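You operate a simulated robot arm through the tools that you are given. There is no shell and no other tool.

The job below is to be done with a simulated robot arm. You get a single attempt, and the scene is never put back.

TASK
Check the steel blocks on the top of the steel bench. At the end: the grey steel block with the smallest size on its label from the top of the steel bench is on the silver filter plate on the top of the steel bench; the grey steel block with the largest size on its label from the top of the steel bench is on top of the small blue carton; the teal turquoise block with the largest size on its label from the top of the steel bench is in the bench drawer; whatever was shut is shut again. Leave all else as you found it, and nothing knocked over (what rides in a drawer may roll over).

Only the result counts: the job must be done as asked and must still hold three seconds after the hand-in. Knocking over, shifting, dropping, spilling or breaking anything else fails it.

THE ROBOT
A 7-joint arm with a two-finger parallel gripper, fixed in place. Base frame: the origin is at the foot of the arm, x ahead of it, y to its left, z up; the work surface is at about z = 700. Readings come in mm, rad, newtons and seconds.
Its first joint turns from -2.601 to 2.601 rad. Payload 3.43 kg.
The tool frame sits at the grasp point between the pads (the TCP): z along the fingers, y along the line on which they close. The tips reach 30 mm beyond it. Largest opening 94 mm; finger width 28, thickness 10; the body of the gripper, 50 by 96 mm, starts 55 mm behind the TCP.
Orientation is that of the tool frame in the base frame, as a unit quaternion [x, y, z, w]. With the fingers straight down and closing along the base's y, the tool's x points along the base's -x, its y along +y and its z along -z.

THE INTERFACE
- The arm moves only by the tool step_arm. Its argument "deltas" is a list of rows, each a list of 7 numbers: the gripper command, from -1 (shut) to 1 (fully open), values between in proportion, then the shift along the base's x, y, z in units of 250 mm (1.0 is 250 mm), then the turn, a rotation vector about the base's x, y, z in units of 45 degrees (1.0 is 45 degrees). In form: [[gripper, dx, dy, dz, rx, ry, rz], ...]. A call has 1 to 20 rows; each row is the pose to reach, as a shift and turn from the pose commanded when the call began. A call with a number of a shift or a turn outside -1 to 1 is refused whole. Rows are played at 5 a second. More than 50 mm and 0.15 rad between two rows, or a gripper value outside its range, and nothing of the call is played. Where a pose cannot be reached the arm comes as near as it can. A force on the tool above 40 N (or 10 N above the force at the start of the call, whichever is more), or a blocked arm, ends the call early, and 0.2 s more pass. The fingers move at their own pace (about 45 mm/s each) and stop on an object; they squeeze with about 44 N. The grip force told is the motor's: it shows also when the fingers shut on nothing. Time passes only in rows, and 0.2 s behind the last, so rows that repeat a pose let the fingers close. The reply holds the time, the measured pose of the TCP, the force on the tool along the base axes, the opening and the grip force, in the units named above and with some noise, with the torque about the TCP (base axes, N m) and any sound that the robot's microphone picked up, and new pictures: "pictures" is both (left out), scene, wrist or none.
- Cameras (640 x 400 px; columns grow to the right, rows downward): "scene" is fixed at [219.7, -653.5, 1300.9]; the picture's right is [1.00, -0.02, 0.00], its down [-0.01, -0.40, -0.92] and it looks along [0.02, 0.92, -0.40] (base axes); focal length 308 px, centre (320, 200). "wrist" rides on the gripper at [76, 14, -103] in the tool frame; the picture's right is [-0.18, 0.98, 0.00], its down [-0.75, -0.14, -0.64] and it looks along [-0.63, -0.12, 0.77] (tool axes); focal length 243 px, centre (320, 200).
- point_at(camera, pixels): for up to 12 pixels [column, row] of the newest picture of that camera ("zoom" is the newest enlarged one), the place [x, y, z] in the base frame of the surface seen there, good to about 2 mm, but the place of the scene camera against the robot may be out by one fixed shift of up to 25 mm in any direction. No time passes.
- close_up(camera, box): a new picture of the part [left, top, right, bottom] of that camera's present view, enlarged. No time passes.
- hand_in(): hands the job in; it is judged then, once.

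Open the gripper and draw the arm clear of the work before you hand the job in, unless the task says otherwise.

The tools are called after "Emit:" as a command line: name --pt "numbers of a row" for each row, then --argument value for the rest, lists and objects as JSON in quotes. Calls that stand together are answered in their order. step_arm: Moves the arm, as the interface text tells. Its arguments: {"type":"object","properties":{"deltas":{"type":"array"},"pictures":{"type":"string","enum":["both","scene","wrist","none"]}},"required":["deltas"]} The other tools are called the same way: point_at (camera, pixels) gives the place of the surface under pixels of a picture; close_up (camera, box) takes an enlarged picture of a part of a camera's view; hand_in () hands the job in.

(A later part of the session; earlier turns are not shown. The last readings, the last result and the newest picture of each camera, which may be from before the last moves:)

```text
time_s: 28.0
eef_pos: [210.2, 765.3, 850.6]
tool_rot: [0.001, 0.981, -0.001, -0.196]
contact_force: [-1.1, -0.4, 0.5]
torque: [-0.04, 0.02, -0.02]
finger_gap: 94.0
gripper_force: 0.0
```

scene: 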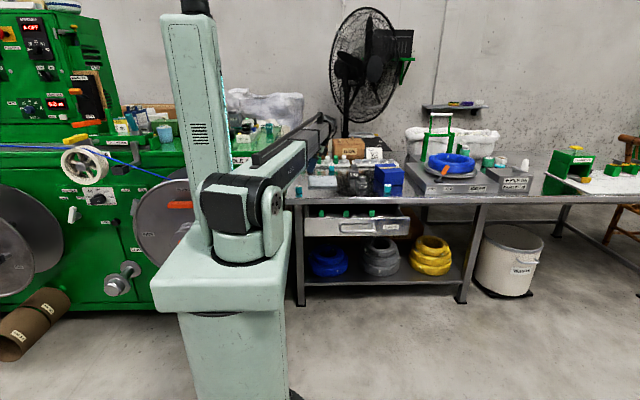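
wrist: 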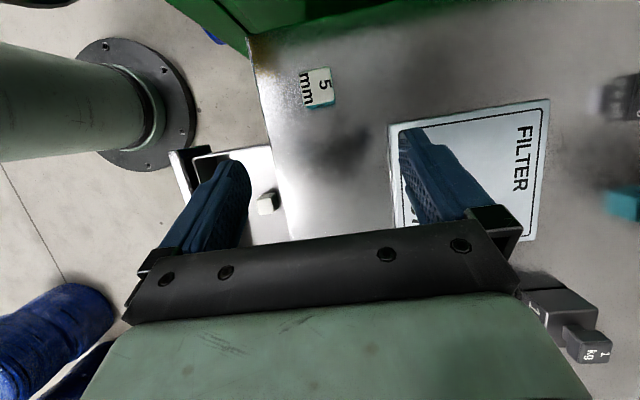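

Tool is tilted (tool z = (-0.385,0,-0.925)) and the block is visible at (320,88), between the finger lines. I go down along the tool axis to TCP (152, 765, 737).

Emit:
step_arm --pt "1 -0.042 0 0 0 0 0" --pt "1 -0.1 0 -0.14 0 0 0" --pt "1 -0.15 0 -0.26 0 0 0" --pt "1 -0.19 0 -0.355 0 0 0" --pt "1 -0.215 0 -0.415 0 0 0" --pt "1 -0.232 0 -0.455 0 0 0" --pt "1 -0.232 0 -0.455 0 0 0" --pictures "both"

```text
time_s: 29.6
eef_pos: [151.9, 766.0, 737.2]
tool_rot: [0.0, 0.981, 0.0, -0.194]
contact_force: [-0.3, 0.6, -0.2]
torque: [-0.01, -0.01, -0.03]
finger_gap: 93.9
gripper_force: 0.0
```

scene: 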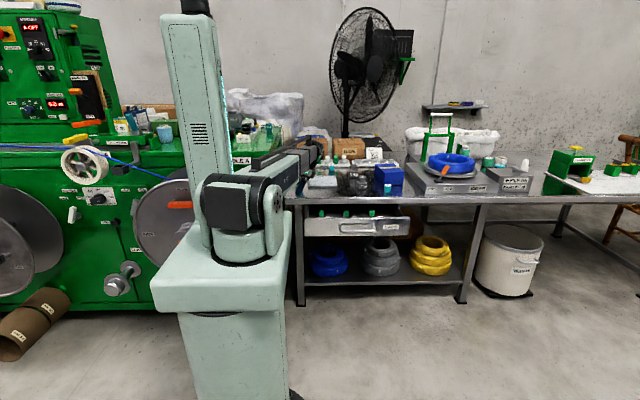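
wrist: 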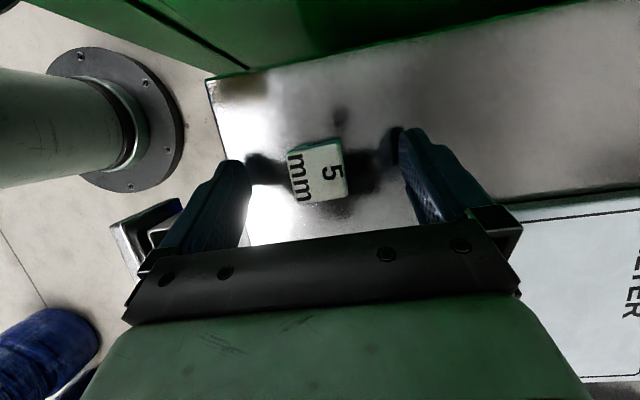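

The block (318,172) lies between the two fingers with no contact. I close the gripper on it.

Emit:
step_arm --pt "-1 0 0 0 0 0 0" --pt "-1 0 0 0 0 0 0" --pt "-1 0 0 0 0 0 0" --pt "-1 0 0 0 0 0 0" --pt "-1 0 0 0 0 0 0" --pictures "wrist"

```text
time_s: 30.8
eef_pos: [151.2, 764.7, 737.3]
tool_rot: [0.0, 0.981, -0.001, -0.194]
contact_force: [-0.6, 0.2, 1.7]
torque: [0.03, 0.05, 0.04]
finger_gap: 29.3
gripper_force: 38.0
```

wrist: 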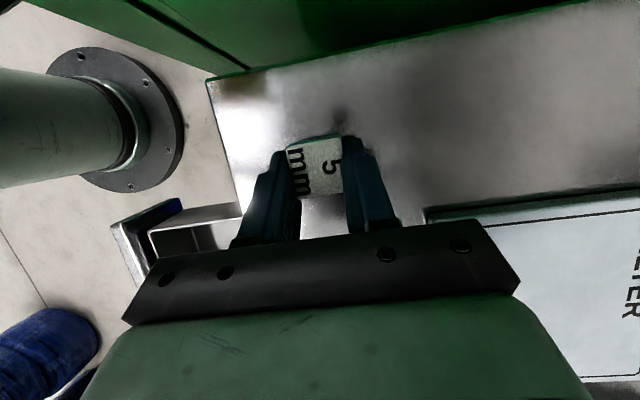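

The block is held (gap 29.3 mm, 38 N). I lift it straight up, then away from the machine.

Emit:
step_arm --pt "-1 0 0 0.04 0 0 0" --pt "-1 0 0 0.12 0 0 0" --pt "-1 0.02 0 0.24 0 0 0" --pt "-1 0.08 0 0.38 0 0 0" --pt "-1 0.2 -0.05 0.45 0 0 0" --pt "-1 0.35 -0.12 0.48 0 0 0" --pt "-1 0.5 -0.22 0.48 0 0 0" --pt "-1 0.62 -0.35 0.48 0 0 0" --pt "-1 0.7 -0.5 0.48 0 0 0" --pt "-1 0.79 -0.58 0.48 0 0 0" --pt "-1 0.79 -0.58 0.48 0 0 0" --pictures "both"

```text
time_s: 33.2
eef_pos: [349.2, 619.6, 856.7]
tool_rot: [0.0, 0.981, -0.001, -0.195]
contact_force: [0.4, 0.5, -0.1]
torque: [0.02, -0.02, -0.02]
finger_gap: 28.9
gripper_force: 43.8
```

scene: 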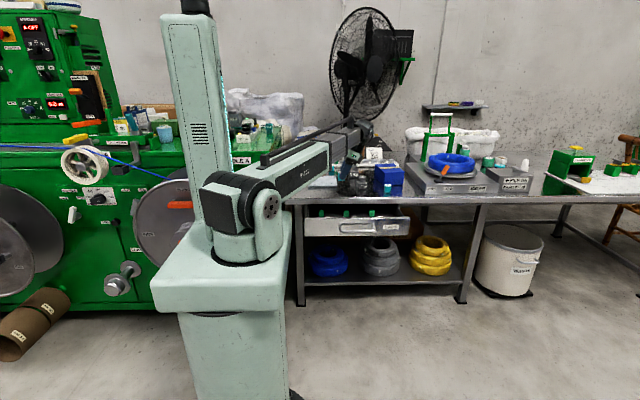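
wrist: 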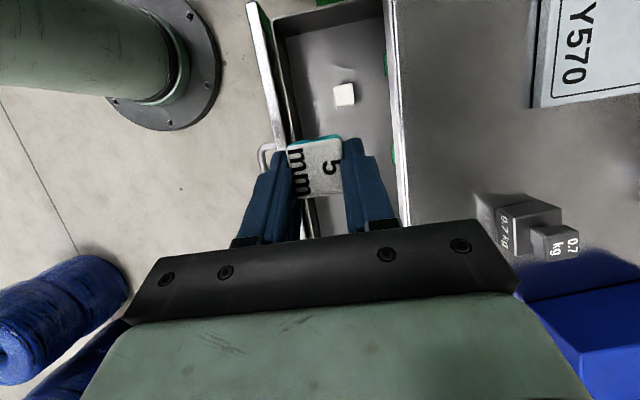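

The held block is over the drawer at (341, 620); drawer floor is z 589. I lower straight down to about 6 mm above the floor.

Emit:
step_arm --pt "-1 0 0 -0.16 0 0 0" --pt "-1 0 0 -0.32 0 0 0" --pt "-1 0 0 -0.48 0 0 0" --pt "-1 0 0 -0.62 0 0 0" --pt "-1 0 0 -0.74 0 0 0" --pt "-1 0 0 -0.84 0 0 0" --pt "-1 0 0 -0.89 0 0 0" --pt "-1 0 0 -0.89 0 0 0" --pictures "both"

```text
time_s: 35.0
eef_pos: [349.4, 621.6, 634.3]
tool_rot: [-0.001, 0.981, -0.001, -0.195]
contact_force: [0.1, -0.2, -1.1]
torque: [0.02, 0.01, -0.02]
finger_gap: 28.8
gripper_force: 44.4
```

scene: 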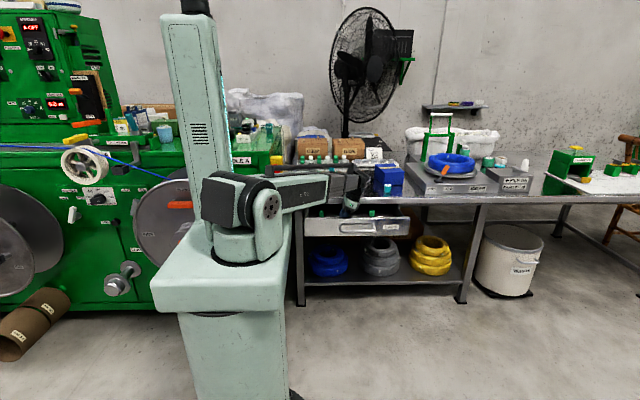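
wrist: 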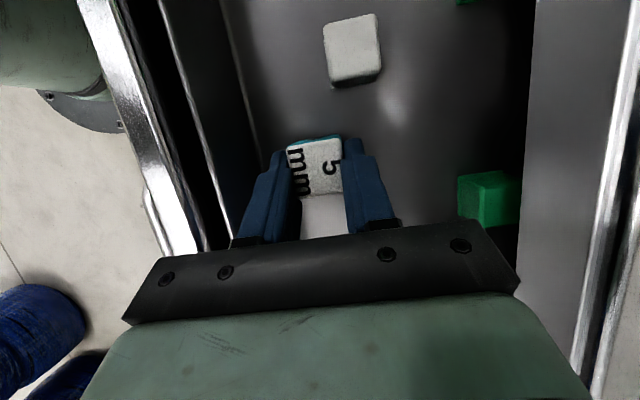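

The block hangs a few mm over the drawer floor, clear of the caps at (352,48) and (487,198). I lower 7 mm more and open the jaw a little.

Emit:
step_arm --pt "-1 0 0 -0.015 0 0 0" --pt "-1 0 0 -0.028 0 0 0" --pt "-1 0 0 -0.028 0 0 0" --pt "-0.1 0 0 -0.028 0 0 0" --pt "-0.1 0 0 -0.028 0 0 0" --pt "-0.1 0 0 -0.028 0 0 0" --pictures "wrist"

```text
time_s: 36.4
eef_pos: [349.8, 620.3, 627.9]
tool_rot: [0.0, 0.981, -0.001, -0.195]
contact_force: [-0.9, -0.2, 0.1]
torque: [0.01, 0.01, -0.01]
finger_gap: 42.4
gripper_force: 0.1
```

wrist: 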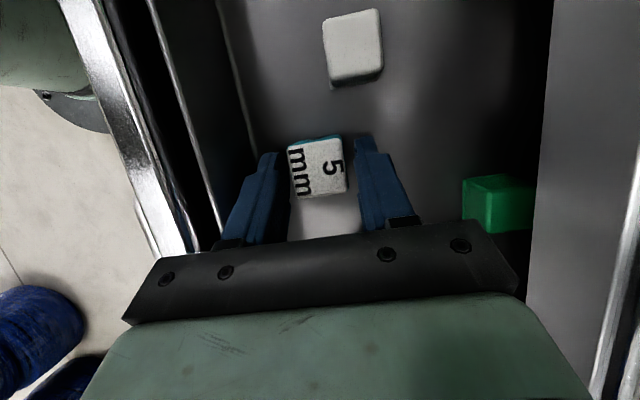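

The block stands free between the fingers (318,165). I retreat along the tool axis and rise out of the drawer.

Emit:
step_arm --pt "-0.1 0.04 0 0.1 0 0 0" --pt "-0.1 0.08 0 0.2 0 0 0" --pt "-0.1 0.1 0 0.35 0 0 0" --pt "-0.1 0.1 0 0.5 0 0 0" --pt "-0.1 0.1 0 0.65 0 0 0" --pt "-0.1 0.1 0 0.8 0 0 0" --pt "-0.1 0.1 0 0.9 0 0 0" --pictures "both"

```text
time_s: 38.0
eef_pos: [373.0, 620.5, 852.3]
tool_rot: [-0.001, 0.981, -0.001, -0.195]
contact_force: [0.3, 0.3, 0.1]
torque: [-0.03, 0.03, 0.01]
finger_gap: 42.2
gripper_force: 0.0
```

scene: 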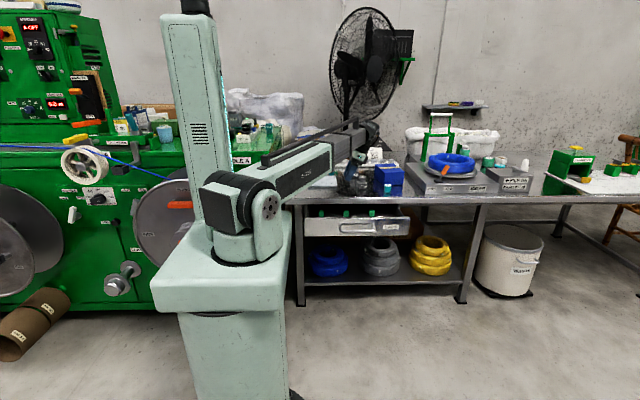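
wrist: 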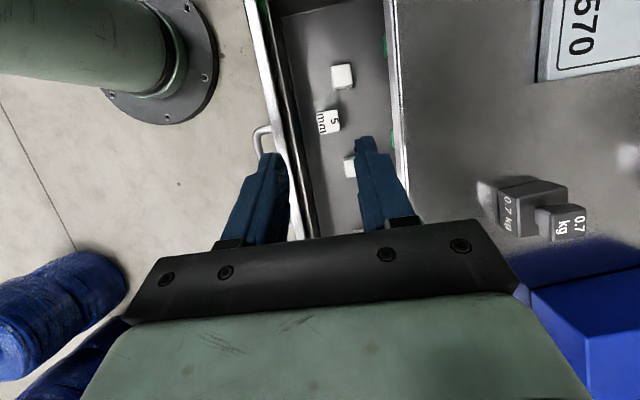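

The 5 mm block is in the drawer at (329,121). Next I level the tool and move in front of the bench to push the drawer shut with closed fingertips.

Emit:
step_arm --pt "-1 0.04 -0.04 0.05 0 -0.16 0" --pt "-1 0.08 -0.08 0.1 0 -0.33 0" --pt "-1 0.13 -0.14 0.15 0 -0.5 0" --pt "-1 0.13 -0.18 0.19 0 -0.5 0" --pt "-1 0.13 -0.18 0.19 0 -0.5 0" --pictures "none"

Emit:
step_arm --pt "-1 0.0 -0.02 -0.08 0.16 0 0" --pt "-1 0.0 -0.04 -0.16 0.33 0 0" --pt "-1 0.0 -0.06 -0.25 0.5 0 0" --pt "-1 0.0 -0.08 -0.32 0.66 0 0" --pt "-1 0.0 -0.09 -0.38 0.83 0 0" --pt "-1 0.0 -0.1 -0.44 1.0 0 0" --pt "-1 0.0 -0.1 -0.44 1.0 0 0" --pictures "both"

```text
time_s: 39.2
eef_pos: [406.3, 575.6, 900.7]
tool_rot: [-0.001, 1.0, 0.0, 0.0]
contact_force: [0.3, 0.1, 0.4]
torque: [-0.02, 0.01, 0.02]
finger_gap: 0.0
gripper_force: 33.8
```

```text
time_s: 40.8
eef_pos: [406.7, 549.9, 789.8]
tool_rot: [0.0, 0.924, 0.382, 0.0]
contact_force: [0.1, -0.7, -0.1]
torque: [0.0, 0.01, -0.02]
finger_gap: 0.3
gripper_force: 33.1
```

scene: 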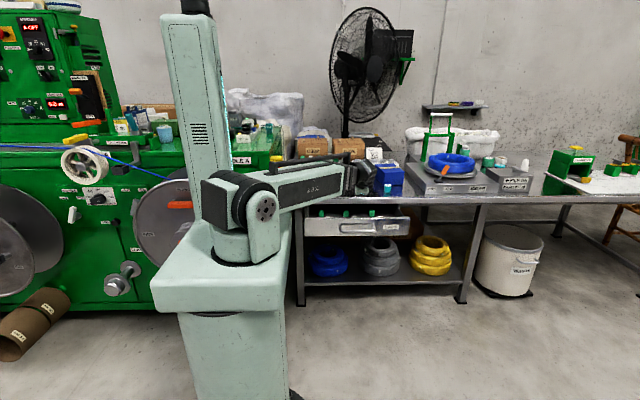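
wrist: 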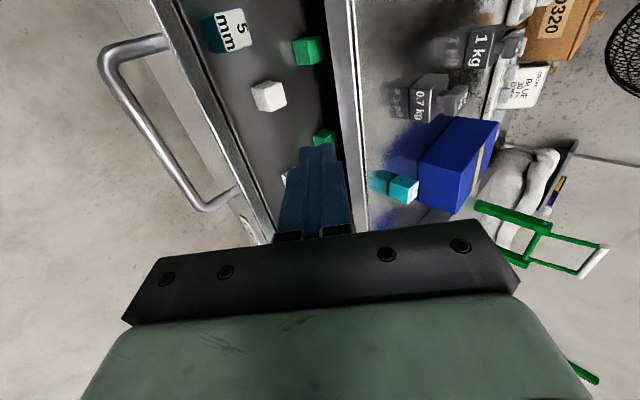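

The view shows the drawer front edge and handle clearly. I measure the panel edge and handle here before going down in front of it.

Emit:
point_at --camera "wrist" --pixels '[[165, 20], [190, 80], [215, 130], [240, 185], [150, 130], [135, 90], [180, 110], [230, 50], [220, 42]]'

```text
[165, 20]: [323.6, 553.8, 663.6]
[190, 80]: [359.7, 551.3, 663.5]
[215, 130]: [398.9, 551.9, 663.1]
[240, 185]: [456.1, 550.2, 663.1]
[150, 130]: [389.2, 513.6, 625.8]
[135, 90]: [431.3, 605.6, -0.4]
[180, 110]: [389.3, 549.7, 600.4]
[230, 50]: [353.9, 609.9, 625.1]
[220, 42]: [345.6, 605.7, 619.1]
```

Panel front is at y 549.5 with top z 663.5; the bar is at y 514, z 626. I go down in front of the panel above the bar to TCP (406.7, 500, 662) at a 60-degree tilt.

Emit:
step_arm --pt "-1 0 -0.07 -0.1 0.08 0 0" --pt "-1 0 -0.14 -0.22 0.16 0 0" --pt "-1 0 -0.17 -0.29 0.25 0 0" --pt "-1 0 -0.2 -0.36 0.333 0 0" --pt "-1 0 -0.2 -0.44 0.333 0 0" --pt "-1 0 -0.2 -0.511 0.333 0 0" --pt "-1 0 -0.2 -0.511 0.333 0 0" --pictures "both"

```text
time_s: 42.4
eef_pos: [405.7, 501.7, 663.0]
tool_rot: [0.0, 0.866, 0.5, 0.001]
contact_force: [-0.3, 0.1, 1.1]
torque: [0.01, 0.0, -0.02]
finger_gap: 0.0
gripper_force: 33.7
```

scene: 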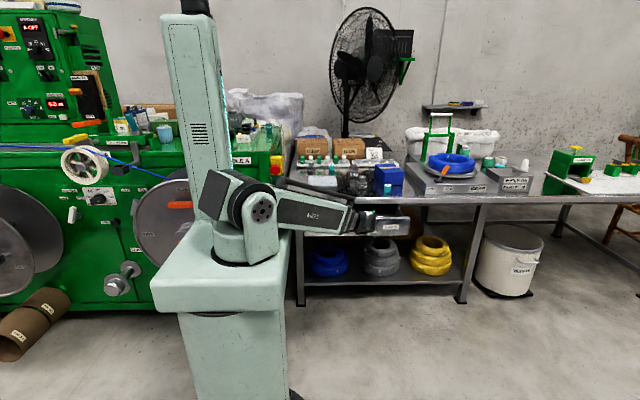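
wrist: 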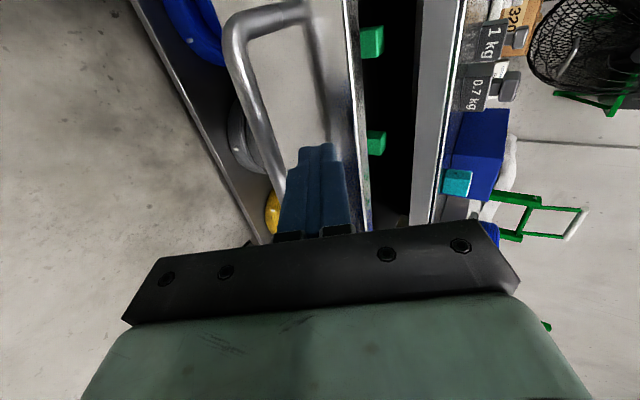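

The closed fingertips are above the bar and about 17 mm short of the panel. I push in +y by 155 mm in steady steps.

Emit:
step_arm --pt "-1 0 0.04 0 0 0 0" --pt "-1 0 0.07 0 0 0 0" --pt "-1 0 0.11 0 0 0 0" --pt "-1 0 0.15 0 0 0 0" --pt "-1 0 0.2 0 0 0 0" --pt "-1 0 0.25 0 0 0 0" --pt "-1 0 0.3 0 0 0 0" --pt "-1 0 0.35 0 0 0 0" --pt "-1 0 0.4 0 0 0 0" --pt "-1 0 0.45 0 0 0 0" --pt "-1 0 0.5 0 0 0 0" --pt "-1 0 0.55 0 0 0 0" --pt "-1 0 0.6 0 0 0 0" --pt "-1 0 0.63 0 0 0 0" --pictures "both"

```text
time_s: 45.4
eef_pos: [406.3, 658.6, 662.9]
tool_rot: [-0.001, 0.867, 0.499, 0.0]
contact_force: [0.8, -0.8, -0.2]
torque: [-0.03, -0.04, 0.0]
finger_gap: 0.1
gripper_force: 33.1
```

scene: 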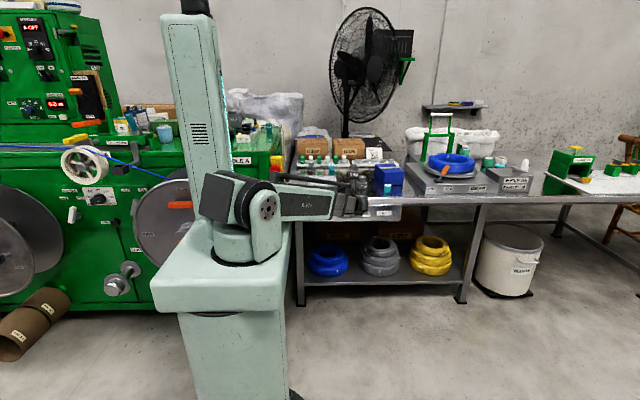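
wrist: 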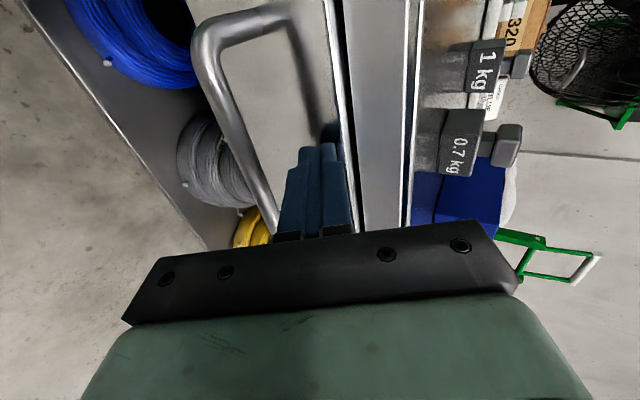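

The drawer is nearly shut, with a thin dark gap left at (345,80). I keep pushing in small steps until the force shows it is home.

Emit:
step_arm --pt "-1 0 0.02 0 0 0 0" --pt "-1 0 0.035 0 0 0 0" --pt "-1 0 0.045 0 0 0 0" --pt "-1 0 0.053 0 0 0 0" --pt "-1 0 0.06 0 0 0 0" --pt "-1 0 0.066 0 0 0 0" --pt "-1 0 0.072 0 0 0 0" --pt "-1 0 0.072 0 0 0 0" --pictures "both"

```text
time_s: 46.9
eef_pos: [406.4, 672.5, 662.6]
tool_rot: [0.0, 0.867, 0.498, 0.001]
contact_force: [2.1, -9.8, 3.5]
torque: [0.03, -0.02, -0.02]
finger_gap: 0.0
gripper_force: 32.9
stopped in row 7: the force on the tool passed its limit at 44 N (the readings are from after the stop); the commanded pose is now the measured one
```

scene: 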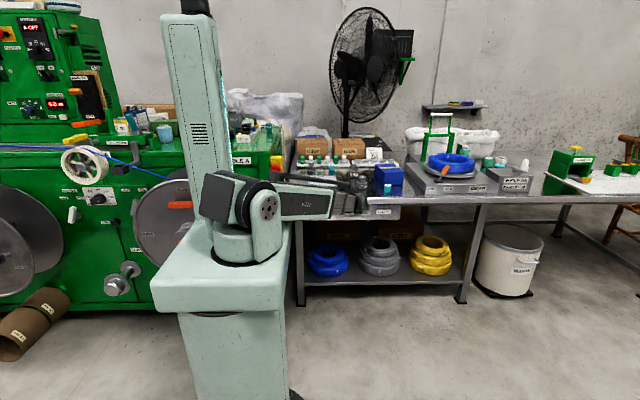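
wrist: 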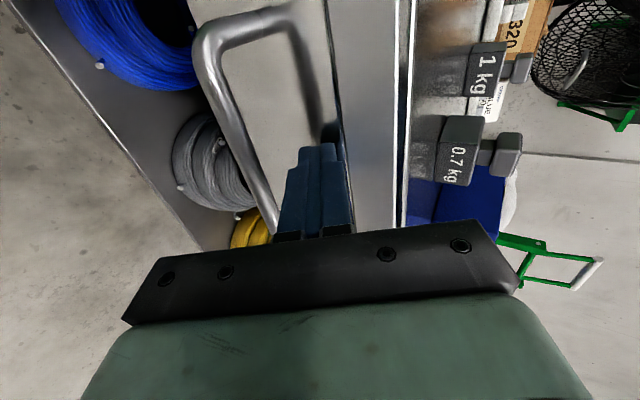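

The push stopped at 44 N with TCP y 672.5, as expected for a shut drawer. I check the drawer front plane by measurement, then back off.

Emit:
point_at --camera "wrist" --pixels '[[250, 60], [290, 60], [215, 60], [345, 60], [360, 100], [395, 100], [270, 120]]'

Emit:
step_arm --pt "-1 0 -0.05 0.03 0 0 0" --pt "-1 0 -0.15 0.09 0 0 0" --pt "-1 0 -0.25 0.2 0 0 0" --pt "-1 0 -0.3 0.35 0 0 0" --pt "-1 0 -0.35 0.5 0 0 0" --pictures "both"

```text
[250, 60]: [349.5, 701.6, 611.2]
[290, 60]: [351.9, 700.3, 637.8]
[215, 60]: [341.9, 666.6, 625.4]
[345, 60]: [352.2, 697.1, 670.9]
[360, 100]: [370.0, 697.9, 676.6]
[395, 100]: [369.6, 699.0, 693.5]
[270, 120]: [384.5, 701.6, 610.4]
```

```text
time_s: 48.1
eef_pos: [406.2, 584.6, 787.3]
tool_rot: [-0.001, 0.867, 0.498, 0.001]
contact_force: [-0.5, -0.2, -0.2]
torque: [0.02, 0.01, 0.06]
finger_gap: 0.0
gripper_force: 33.1
```

scene: 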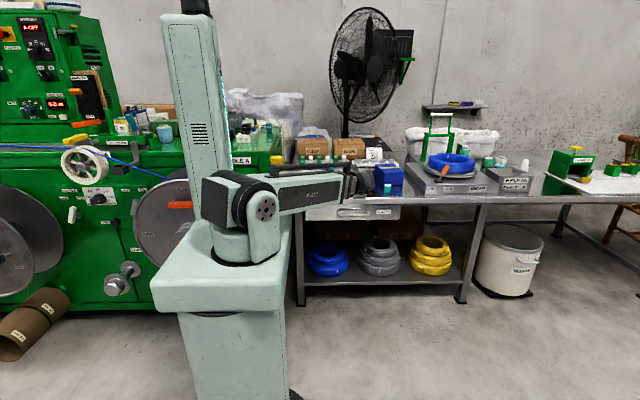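
wrist: 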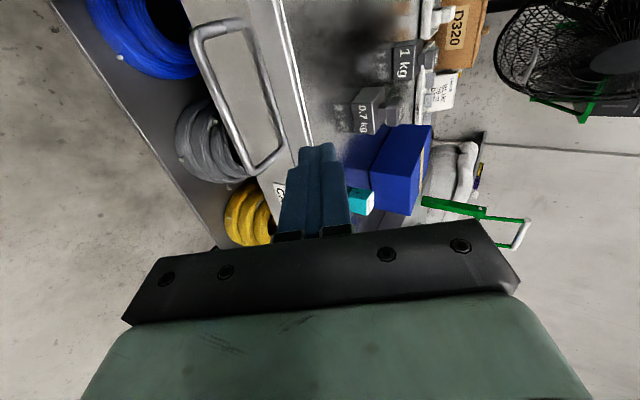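

The drawer front reads y 701.6, as it was at the start, so it is shut. I now level the tool, rise and turn to a viewing pose over the bench for the weights.

Emit:
step_arm --pt "-1 0 0.0 0.05 -0.16 0 0" --pt "-1 0 0.0 0.12 -0.33 0 0" --pt "-1 0 0.02 0.2 -0.5 0 0" --pt "-1 0 0.04 0.28 -0.66 0 0" --pt "-1 0 0.07 0.36 -0.83 0 0" --pt "-1 0 0.1 0.44 -1.0 0 0" --pictures "none"

Emit:
step_arm --pt "-1 0 0.05 0.06 -0.11 0 0" --pt "-1 0 0.1 0.12 -0.22 0 0" --pt "-1 0 0.15 0.18 -0.333 0 0" --pt "-1 0 0.2 0.2 -0.333 0 0" --pictures "none"

Emit:
step_arm --pt "-1 -0.03 0.06 0 0 0 0.16" --pt "-1 -0.06 0.12 0 0 0 0.33" --pt "-1 -0.09 0.18 0 0 0 0.5" --pt "-1 -0.12 0.24 0 0 0 0.66" --pt "-1 -0.15 0.3 0 0 0 0.83" --pt "-1 -0.18 0.36 0 0 0 1.0" --pictures "none"

Emit:
step_arm --pt "-1 -0.03 0.08 0 0 0 0.16" --pt "-1 -0.06 0.16 0 0 0 0.33" --pt "-1 -0.1 0.25 0 0 0 0.5" --pt "-1 -0.14 0.34 0 0 0 0.66" --pt "-1 -0.18 0.42 0 0 0 0.83" --pt "-1 -0.22 0.5 0 0 0 1.0" --pt "-1 -0.22 0.5 0 0 0 1.0" --pictures "both"

```text
time_s: 49.5
eef_pos: [406.0, 609.2, 897.9]
tool_rot: [0.0, 0.992, 0.127, 0.001]
contact_force: [0.3, 0.2, 0.1]
torque: [0.02, -0.02, -0.02]
finger_gap: 0.1
gripper_force: 32.4
```

```text
time_s: 50.5
eef_pos: [405.2, 659.9, 948.0]
tool_rot: [-0.001, 1.0, -0.003, 0.001]
contact_force: [-0.2, -0.4, 0.4]
torque: [0.01, -0.01, -0.01]
finger_gap: 0.0
gripper_force: 33.5
```

```text
time_s: 51.9
eef_pos: [361.2, 750.6, 947.3]
tool_rot: [-0.384, 0.923, -0.002, 0.001]
contact_force: [0.0, 0.2, -0.6]
torque: [0.03, 0.02, 0.01]
finger_gap: 0.1
gripper_force: 33.1
```

```text
time_s: 53.5
eef_pos: [306.5, 875.6, 946.8]
tool_rot: [0.709, -0.706, 0.002, -0.002]
contact_force: [0.3, 0.9, -0.6]
torque: [-0.01, -0.03, 0.0]
finger_gap: 0.1
gripper_force: 32.9
```

scene: 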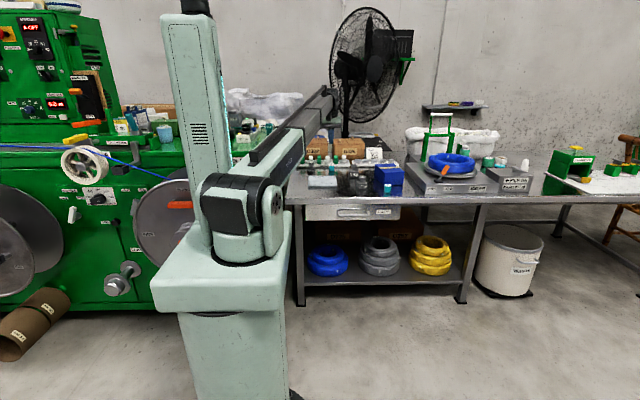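
wrist: 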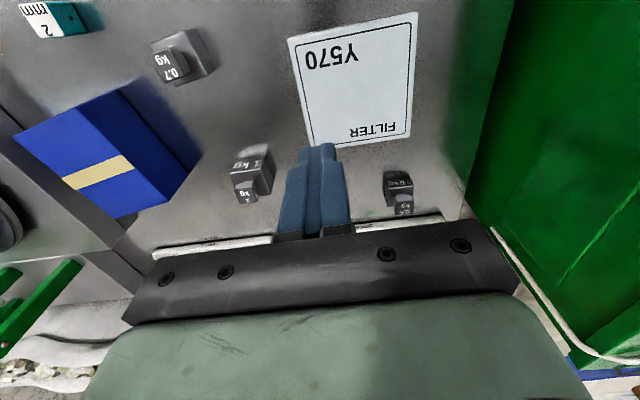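

All three weights, plate and carton are now visible: 1 kg at (252,172), 0.5 kg at (398,188), carton (110,150). I enlarge each to measure.

Emit:
close_up --camera "wrist" --box '[210, 130, 290, 220]'

Emit:
close_up --camera "wrist" --box '[360, 150, 440, 240]'

Emit:
close_up --camera "wrist" --box '[0, 60, 220, 240]'

```text
4.44 times, centred on (250, 175) of wrist
```

zoom: 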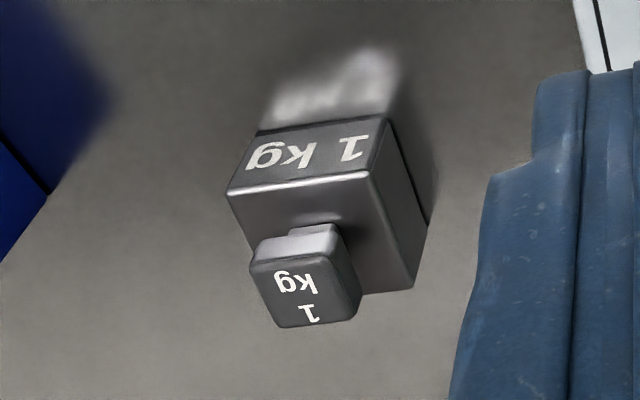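

```text
4.44 times, centred on (400, 195) of wrist
```

zoom: 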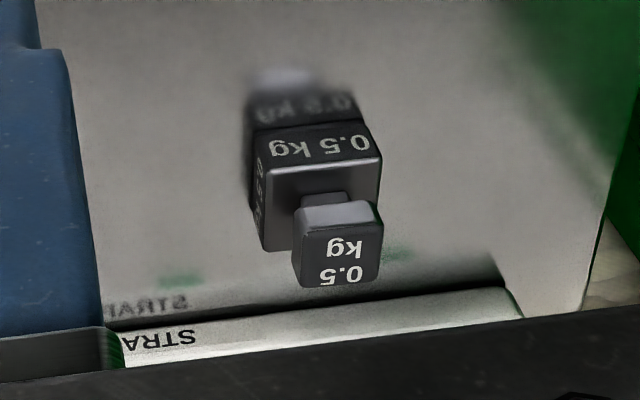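

```text
2.22 times, centred on (110, 150) of wrist
```

zoom: 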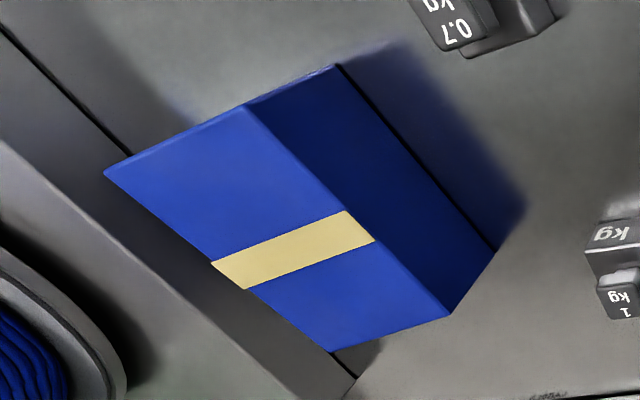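

I measure points on the 1 kg and 0.5 kg weights in the wrist picture, and the carton's top corners in the newest zoom.

Emit:
point_at --camera "wrist" --pixels '[[231, 174.5], [260.5, 170], [269, 193.5], [236, 162], [265, 158], [249, 165], [268, 177], [246.7, 197.6], [236.5, 189.5], [253, 186.5], [258, 200], [239, 203]]'

Emit:
point_at --camera "wrist" --pixels '[[388.5, 188], [412, 185.5], [399.6, 183.3], [392, 193], [388, 203], [386.3, 195], [404.6, 209.7], [395.5, 203], [412.5, 201.5], [413, 211], [396, 213], [387.5, 180]]'

Emit:
point_at --camera "zoom" --pixels '[[112, 173], [243, 110], [443, 312], [332, 346], [280, 240], [335, 70], [490, 245], [450, 310], [300, 100]]'

Emit:
point_at --camera "wrist" --pixels '[[290, 42], [416, 14], [408, 132], [316, 144], [170, 250], [260, 240], [380, 228], [440, 219], [168, 70], [185, 30], [180, 60], [60, 20]]'

```text
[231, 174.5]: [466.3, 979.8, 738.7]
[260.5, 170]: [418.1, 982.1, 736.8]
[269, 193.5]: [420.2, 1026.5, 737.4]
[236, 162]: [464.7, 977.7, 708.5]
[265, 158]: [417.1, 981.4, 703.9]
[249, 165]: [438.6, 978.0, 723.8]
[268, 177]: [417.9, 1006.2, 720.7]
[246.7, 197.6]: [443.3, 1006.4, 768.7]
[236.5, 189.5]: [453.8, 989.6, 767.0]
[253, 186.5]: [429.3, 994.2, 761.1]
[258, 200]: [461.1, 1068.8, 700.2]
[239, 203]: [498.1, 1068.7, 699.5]
```

```text
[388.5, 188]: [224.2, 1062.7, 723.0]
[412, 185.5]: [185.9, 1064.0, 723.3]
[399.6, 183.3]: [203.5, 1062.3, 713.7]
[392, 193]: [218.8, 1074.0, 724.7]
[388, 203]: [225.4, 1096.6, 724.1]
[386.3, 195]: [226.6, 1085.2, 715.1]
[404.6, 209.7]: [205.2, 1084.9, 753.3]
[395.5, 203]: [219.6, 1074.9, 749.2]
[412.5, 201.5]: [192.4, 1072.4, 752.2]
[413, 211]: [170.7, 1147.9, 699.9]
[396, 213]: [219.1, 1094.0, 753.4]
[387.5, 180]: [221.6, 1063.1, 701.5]
```

```text
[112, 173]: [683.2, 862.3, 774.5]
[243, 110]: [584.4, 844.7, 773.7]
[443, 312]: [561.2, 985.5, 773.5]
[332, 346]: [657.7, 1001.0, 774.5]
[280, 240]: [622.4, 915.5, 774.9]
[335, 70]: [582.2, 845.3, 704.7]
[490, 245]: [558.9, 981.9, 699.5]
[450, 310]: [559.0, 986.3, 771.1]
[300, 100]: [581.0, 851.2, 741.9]
```

```text
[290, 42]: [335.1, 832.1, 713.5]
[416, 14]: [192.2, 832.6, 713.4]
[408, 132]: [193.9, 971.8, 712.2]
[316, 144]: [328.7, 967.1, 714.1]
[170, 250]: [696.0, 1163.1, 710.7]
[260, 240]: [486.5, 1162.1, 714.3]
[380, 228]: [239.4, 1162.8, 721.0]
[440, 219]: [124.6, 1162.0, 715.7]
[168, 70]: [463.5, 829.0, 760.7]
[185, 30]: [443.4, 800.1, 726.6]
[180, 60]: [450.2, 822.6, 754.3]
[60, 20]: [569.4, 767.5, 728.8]
```

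1 kg: centre about (443, 1004), body 49 mm wide, yaw about -3°, top 738/768. 0.5 kg: centre (205.5, 1083), body about 41 mm, top 724/753. Carton top is z 774, centre (621, 923). I check the forearm's width in the scene picture since it must pass the E-stop box when reaching for the 0.5 kg.

Emit:
close_up --camera "scene" --box '[230, 70, 360, 190]'

```text
3.33 times, centred on (295, 130) of scene
```

zoom: 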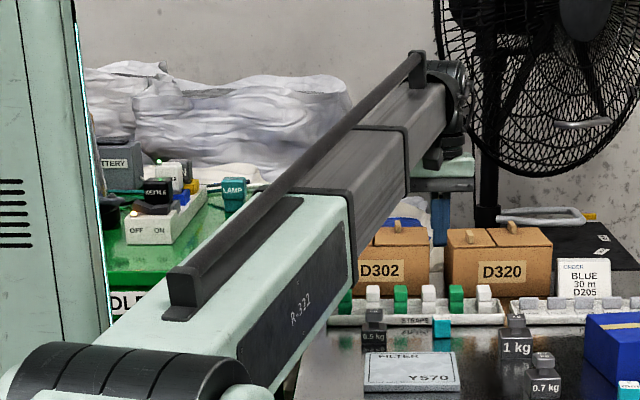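

I query points along the forearm in this zoom: outer tube end, inner tube, wrist and rail.

Emit:
point_at --camera "zoom" --pixels '[[345, 205], [300, 200], [345, 270], [265, 270], [240, 350], [400, 140], [400, 185], [370, 130], [415, 75], [460, 100], [450, 165], [430, 185]]'

Emit:
point_at --camera "zoom" --pixels '[[160, 300], [230, 280], [340, 240], [352, 235], [200, 300], [440, 90], [436, 140], [410, 100], [440, 60], [330, 160], [180, 285], [280, 225]]'

```text
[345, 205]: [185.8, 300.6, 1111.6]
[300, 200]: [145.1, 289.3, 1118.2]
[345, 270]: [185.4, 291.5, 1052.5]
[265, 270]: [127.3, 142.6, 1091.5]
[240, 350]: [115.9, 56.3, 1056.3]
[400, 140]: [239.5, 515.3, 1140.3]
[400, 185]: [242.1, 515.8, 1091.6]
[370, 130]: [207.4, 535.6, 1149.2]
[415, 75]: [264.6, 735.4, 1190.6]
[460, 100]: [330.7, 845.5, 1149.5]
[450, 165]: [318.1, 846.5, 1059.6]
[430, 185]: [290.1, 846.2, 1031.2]
```

```text
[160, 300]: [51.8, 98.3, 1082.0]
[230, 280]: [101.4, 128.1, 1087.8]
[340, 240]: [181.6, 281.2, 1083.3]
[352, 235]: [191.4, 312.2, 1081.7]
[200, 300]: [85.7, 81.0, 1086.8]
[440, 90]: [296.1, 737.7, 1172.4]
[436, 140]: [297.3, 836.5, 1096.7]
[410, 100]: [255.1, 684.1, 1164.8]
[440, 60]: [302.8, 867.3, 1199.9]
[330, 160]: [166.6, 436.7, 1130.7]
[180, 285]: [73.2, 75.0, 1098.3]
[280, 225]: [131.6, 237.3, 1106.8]
```

The forearm is narrow enough to clear the box. For the weights I prefer the camera above the tilted gripper, so I turn the tool 180 degrees back (to yaw -90) in four calls, opening the jaw.

Emit:
step_arm --pt "1 0 -0.02 0 0 0 -0.16" --pt "1 0 -0.04 0 0 0 -0.33" --pt "1 0 -0.06 0 0 0 -0.5" --pt "1 0 -0.08 0 0 0 -0.66" --pt "1 0 -0.1 0 0 0 -0.83" --pt "1 0 -0.12 0 0 0 -1.0" --pictures "none"

Emit:
step_arm --pt "1 0 0 0 0 0 -0.16" --pt "1 0 0 0 0 0 -0.33" --pt "1 0 0 0 0 0 -0.5" --pt "1 0 0 0 0 0 -0.66" --pt "1 0 0 0 0 0 -0.83" --pt "1 0 0 0 0 0 -1.0" --pictures "none"

Emit:
step_arm --pt "1 0 0 0 0 0 -0.16" --pt "1 0 0 0 0 0 -0.33" --pt "1 0 0 0 0 0 -0.5" --pt "1 0 0 0 0 0 -0.66" --pt "1 0 0 0 0 0 -0.83" --pt "1 0 0 0 0 0 -1.0" --pictures "none"

Emit:
step_arm --pt "1 0 0 0 0 0 -0.16" --pt "1 0 0 0 0 0 -0.33" --pt "1 0 0 0 0 0 -0.5" --pt "1 0 0 0 0 0 -0.66" --pt "1 0 0 0 0 0 -0.83" --pt "1 0 0 0 0 0 -1.0" --pictures "both"

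```text
time_s: 54.9
eef_pos: [303.8, 842.7, 947.2]
tool_rot: [-0.383, 0.924, -0.002, 0.001]
contact_force: [0.4, 0.4, -0.4]
torque: [-0.05, 0.0, -0.01]
finger_gap: 94.2
gripper_force: 0.1
```

```text
time_s: 56.3
eef_pos: [307.0, 843.6, 945.4]
tool_rot: [0.0, 1.0, -0.002, 0.0]
contact_force: [-0.5, -0.7, 0.2]
torque: [0.0, -0.01, -0.02]
finger_gap: 94.3
gripper_force: 0.1
```

```text
time_s: 57.7
eef_pos: [305.8, 845.5, 946.7]
tool_rot: [0.383, 0.924, -0.003, 0.0]
contact_force: [-0.6, -0.6, -0.2]
torque: [0.04, 0.01, 0.0]
finger_gap: 93.9
gripper_force: 0.1
```

```text
time_s: 59.1
eef_pos: [306.3, 846.2, 948.4]
tool_rot: [0.706, 0.708, -0.002, -0.001]
contact_force: [0.0, 0.6, 0.4]
torque: [0.03, -0.02, 0.02]
finger_gap: 94.2
gripper_force: 0.0
```

scene: 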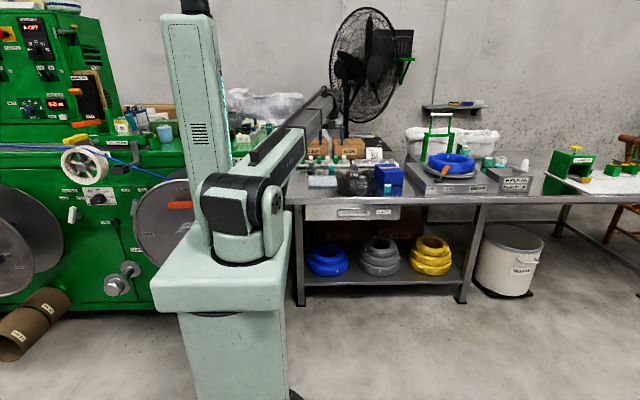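
wrist: 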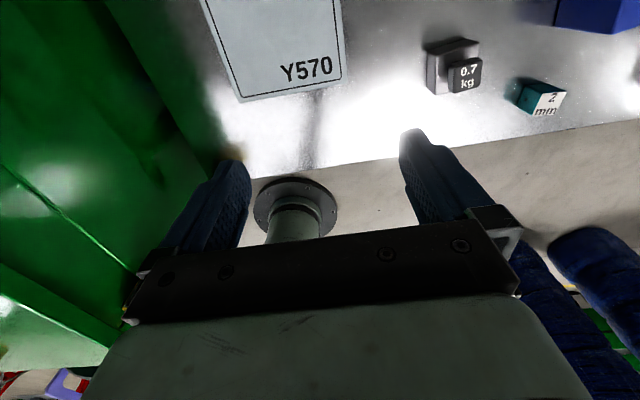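

Yaw -90 works. Now I tilt the tool 45 degrees outwards (about +x) while moving left towards the 0.5 kg weight, staying high.

Emit:
step_arm --pt "1 -0.05 0.03 0 0.16 0 0" --pt "1 -0.1 0.06 0 0.33 0 0" --pt "1 -0.15 0.1 0 0.5 0 0" --pt "1 -0.2 0.15 0 0.66 0 0" --pt "1 -0.25 0.2 -0.05 0.83 0 0" --pt "1 -0.3 0.25 -0.1 1.0 0 0" --pt "1 -0.35 0.32 -0.16 1.0 0 0" --pt "1 -0.4 0.4 -0.24 1.0 0 0" --pt "1 -0.4 0.45 -0.32 1.0 0 0" --pt "1 -0.4 0.45 -0.32 1.0 0 0" --pictures "both"

```text
time_s: 61.3
eef_pos: [206.6, 957.6, 866.8]
tool_rot: [0.652, 0.654, 0.27, -0.272]
contact_force: [-0.8, 0.3, -0.1]
torque: [0.02, 0.01, 0.02]
finger_gap: 94.1
gripper_force: 0.1
```

scene: 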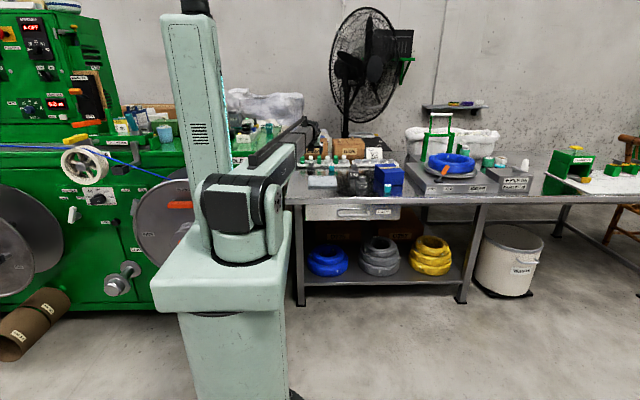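
wrist: 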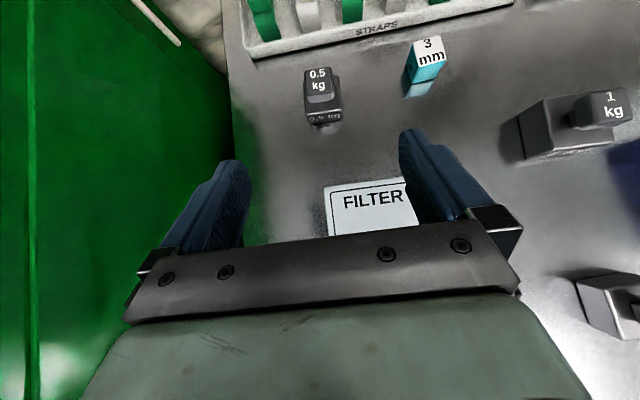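

The 0.5 kg weight is seen at (323,95) between the finger lines. I enlarge to measure its position and yaw from above.

Emit:
close_up --camera "wrist" --box '[280, 50, 370, 140]'

```text
4.44 times, centred on (325, 95) of wrist
```

zoom: 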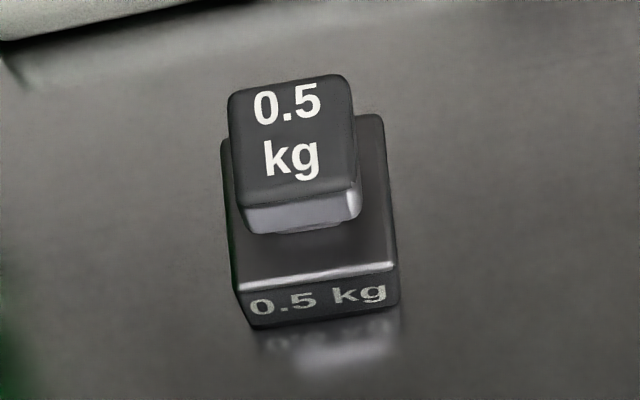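

Emit:
point_at --camera "zoom" --pixels '[[242, 277], [390, 260], [375, 125], [230, 150], [375, 160], [395, 255], [248, 320], [395, 298], [240, 195], [345, 180], [340, 85], [240, 100]]'

```text
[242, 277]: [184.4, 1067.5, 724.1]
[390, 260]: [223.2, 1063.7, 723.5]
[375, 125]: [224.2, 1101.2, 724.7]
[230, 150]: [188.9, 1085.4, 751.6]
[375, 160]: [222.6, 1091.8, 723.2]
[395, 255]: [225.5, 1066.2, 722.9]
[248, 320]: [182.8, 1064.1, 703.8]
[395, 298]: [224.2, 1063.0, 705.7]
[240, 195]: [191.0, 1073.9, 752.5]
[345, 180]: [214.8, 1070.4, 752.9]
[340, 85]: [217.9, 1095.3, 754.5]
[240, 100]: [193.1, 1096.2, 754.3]
```

Body spans x 183.5-225.5, y 1063-1103, nearly square to the axes. I approach along the tool axis, stopping about 40 mm short of the grasp for a look.

Emit:
step_arm --pt "1 -0.008 0.04 -0.11 0 0 0" --pt "1 -0.008 0.12 -0.19 0 0 0" --pt "1 -0.008 0.2 -0.27 0 0 0" --pt "1 -0.008 0.27 -0.34 0 0 0" --pt "1 -0.008 0.34 -0.41 0 0 0" --pt "1 -0.008 0.34 -0.41 0 0 0" --pictures "both"

```text
time_s: 62.7
eef_pos: [203.2, 1041.3, 764.0]
tool_rot: [0.653, 0.654, 0.269, -0.272]
contact_force: [0.3, 0.4, -0.1]
torque: [-0.03, 0.03, -0.01]
finger_gap: 94.2
gripper_force: 0.0
```

scene: 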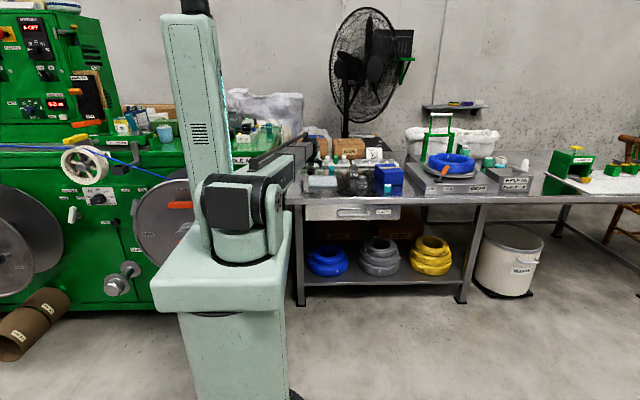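
wrist: 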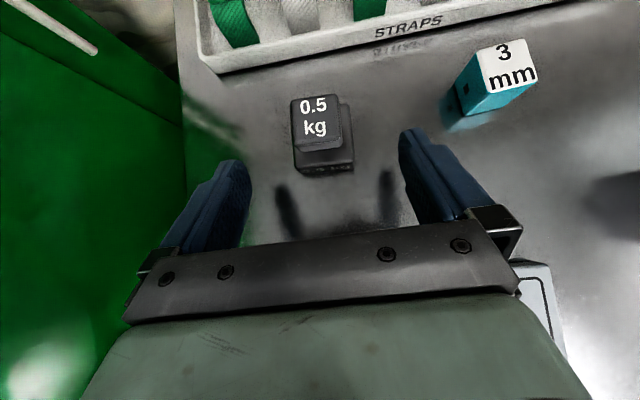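

Both fingers straddle the weight; the 3 mm block is well to the right. I go the last 30 mm in and down.

Emit:
step_arm --pt "1 0.004 0.04 -0.038 0 0 0" --pt "1 0.004 0.08 -0.076 0 0 0" --pt "1 0.004 0.11 -0.103 0 0 0" --pt "1 0.004 0.123 -0.114 0 0 0" --pt "1 0.004 0.123 -0.114 0 0 0" --pictures "wrist"

```text
time_s: 63.9
eef_pos: [205.8, 1074.0, 735.4]
tool_rot: [0.652, 0.655, 0.269, -0.272]
contact_force: [0.2, -0.3, 0.5]
torque: [0.0, 0.0, 0.02]
finger_gap: 94.0
gripper_force: 0.1
```

wrist: 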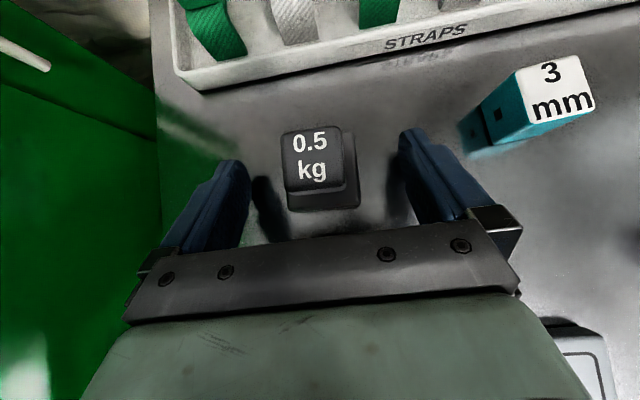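

The fingers are either side of the weight at TCP (205.8, 1074, 735.4), no contact. I close.

Emit:
step_arm --pt "-1 0 0 0 0 0 0" --pt "-1 0 0 0 0 0 0" --pt "-1 0 0 0 0 0 0" --pt "-1 0 0 0 0 0 0" --pt "-1 0 0 0 0 0 0" --pictures "wrist"

```text
time_s: 65.1
eef_pos: [204.9, 1073.6, 736.8]
tool_rot: [0.651, 0.655, 0.268, -0.272]
contact_force: [0.0, -0.7, 3.8]
torque: [0.11, -0.17, 0.0]
finger_gap: 43.8
gripper_force: 44.0
```

wrist: 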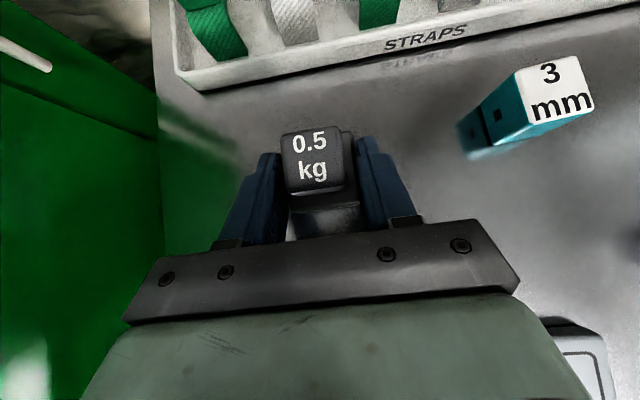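

The weight is gripped (gap 43.8 mm). I lift 30 mm straight up and check it hangs level.

Emit:
step_arm --pt "-1 0 0 0.02 0 0 0" --pt "-1 0 0 0.06 0 0 0" --pt "-1 0 0 0.12 0 0 0" --pt "-1 0 0 0.12 0 0 0" --pictures "both"

```text
time_s: 66.1
eef_pos: [205.2, 1074.5, 767.1]
tool_rot: [0.652, 0.655, 0.268, -0.271]
contact_force: [-0.3, 0.9, -3.6]
torque: [-0.03, 0.02, 0.03]
finger_gap: 43.9
gripper_force: 43.9
```

scene: 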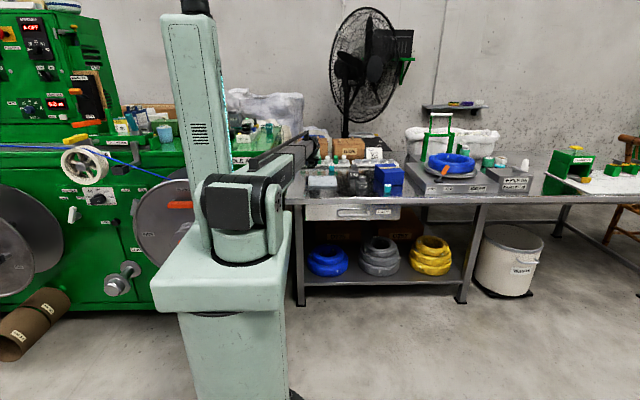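
wrist: 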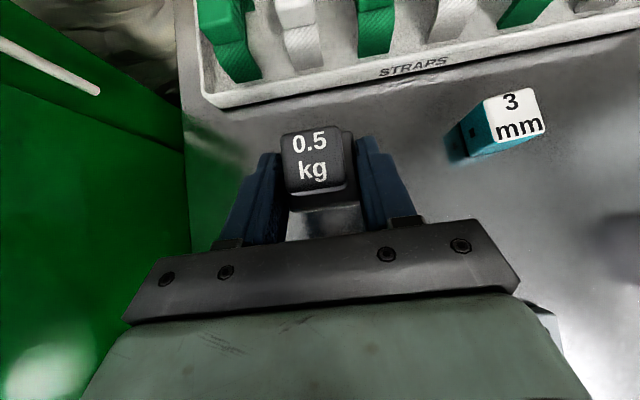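

The weight is held level (about 4-5 N hanging). I raise it to z 815 and carry it over the plate's centre, TCP (262, 891.5).

Emit:
step_arm --pt "-1 0 0 0.1 0 0 0" --pt "-1 0.02 -0.06 0.19 0 0 0" --pt "-1 0.06 -0.18 0.19 0 0 0" --pt "-1 0.1 -0.32 0.19 0 0 0" --pt "-1 0.15 -0.46 0.19 0 0 0" --pt "-1 0.19 -0.6 0.19 0 0 0" --pt "-1 0.22 -0.69 0.19 0 0 0" --pt "-1 0.228 -0.732 0.19 0 0 0" --pt "-1 0.228 -0.732 0.19 0 0 0" --pictures "both"

```text
time_s: 68.1
eef_pos: [262.6, 890.6, 814.1]
tool_rot: [0.652, 0.655, 0.268, -0.272]
contact_force: [-0.3, -0.1, -5.5]
torque: [-0.05, 0.03, -0.01]
finger_gap: 43.9
gripper_force: 44.0
```

scene: 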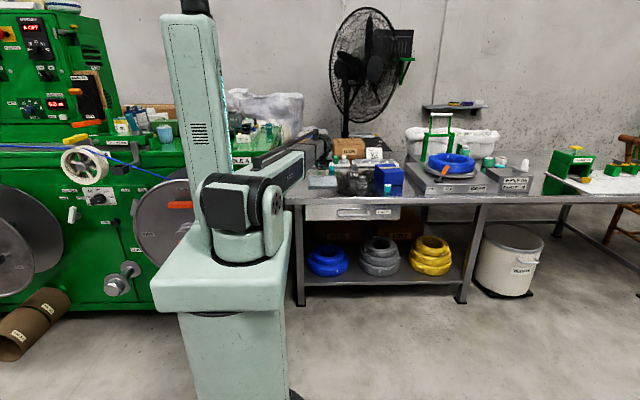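
wrist: 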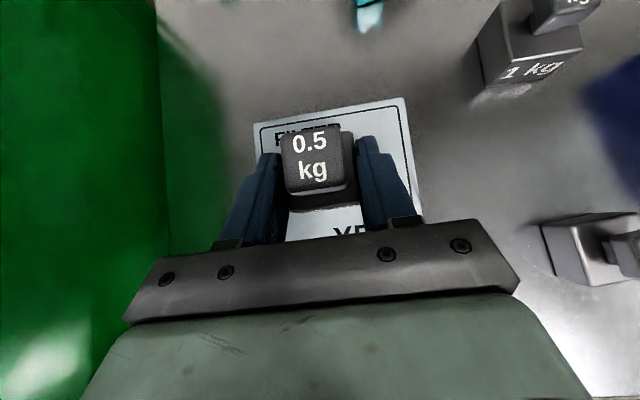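

The weight is over the middle of the plate (plate visible around (340,170)). I lower to about 3 mm above the plate.

Emit:
step_arm --pt "-1 0 0 -0.08 0 0 0" --pt "-1 0 0 -0.15 0 0 0" --pt "-1 0 0 -0.21 0 0 0" --pt "-1 0 0 -0.24 0 0 0" --pt "-1 0 0 -0.24 0 0 0" --pictures "both"

```text
time_s: 69.3
eef_pos: [261.6, 890.1, 752.2]
tool_rot: [0.652, 0.655, 0.268, -0.272]
contact_force: [0.1, 0.4, -5.0]
torque: [-0.06, -0.02, 0.02]
finger_gap: 44.1
gripper_force: 43.5
```

scene: 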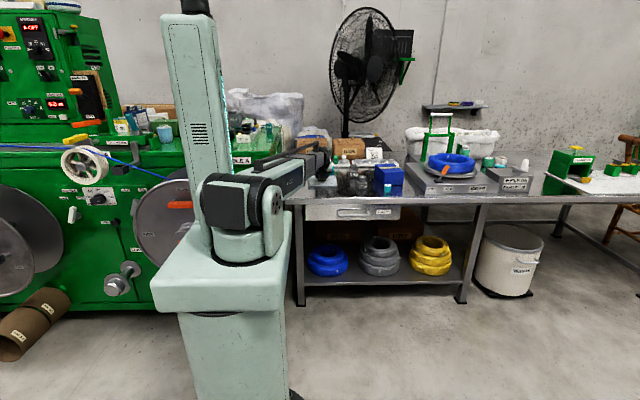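
wrist: 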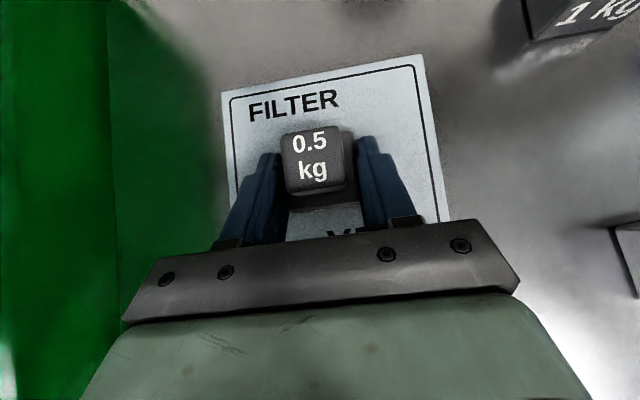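

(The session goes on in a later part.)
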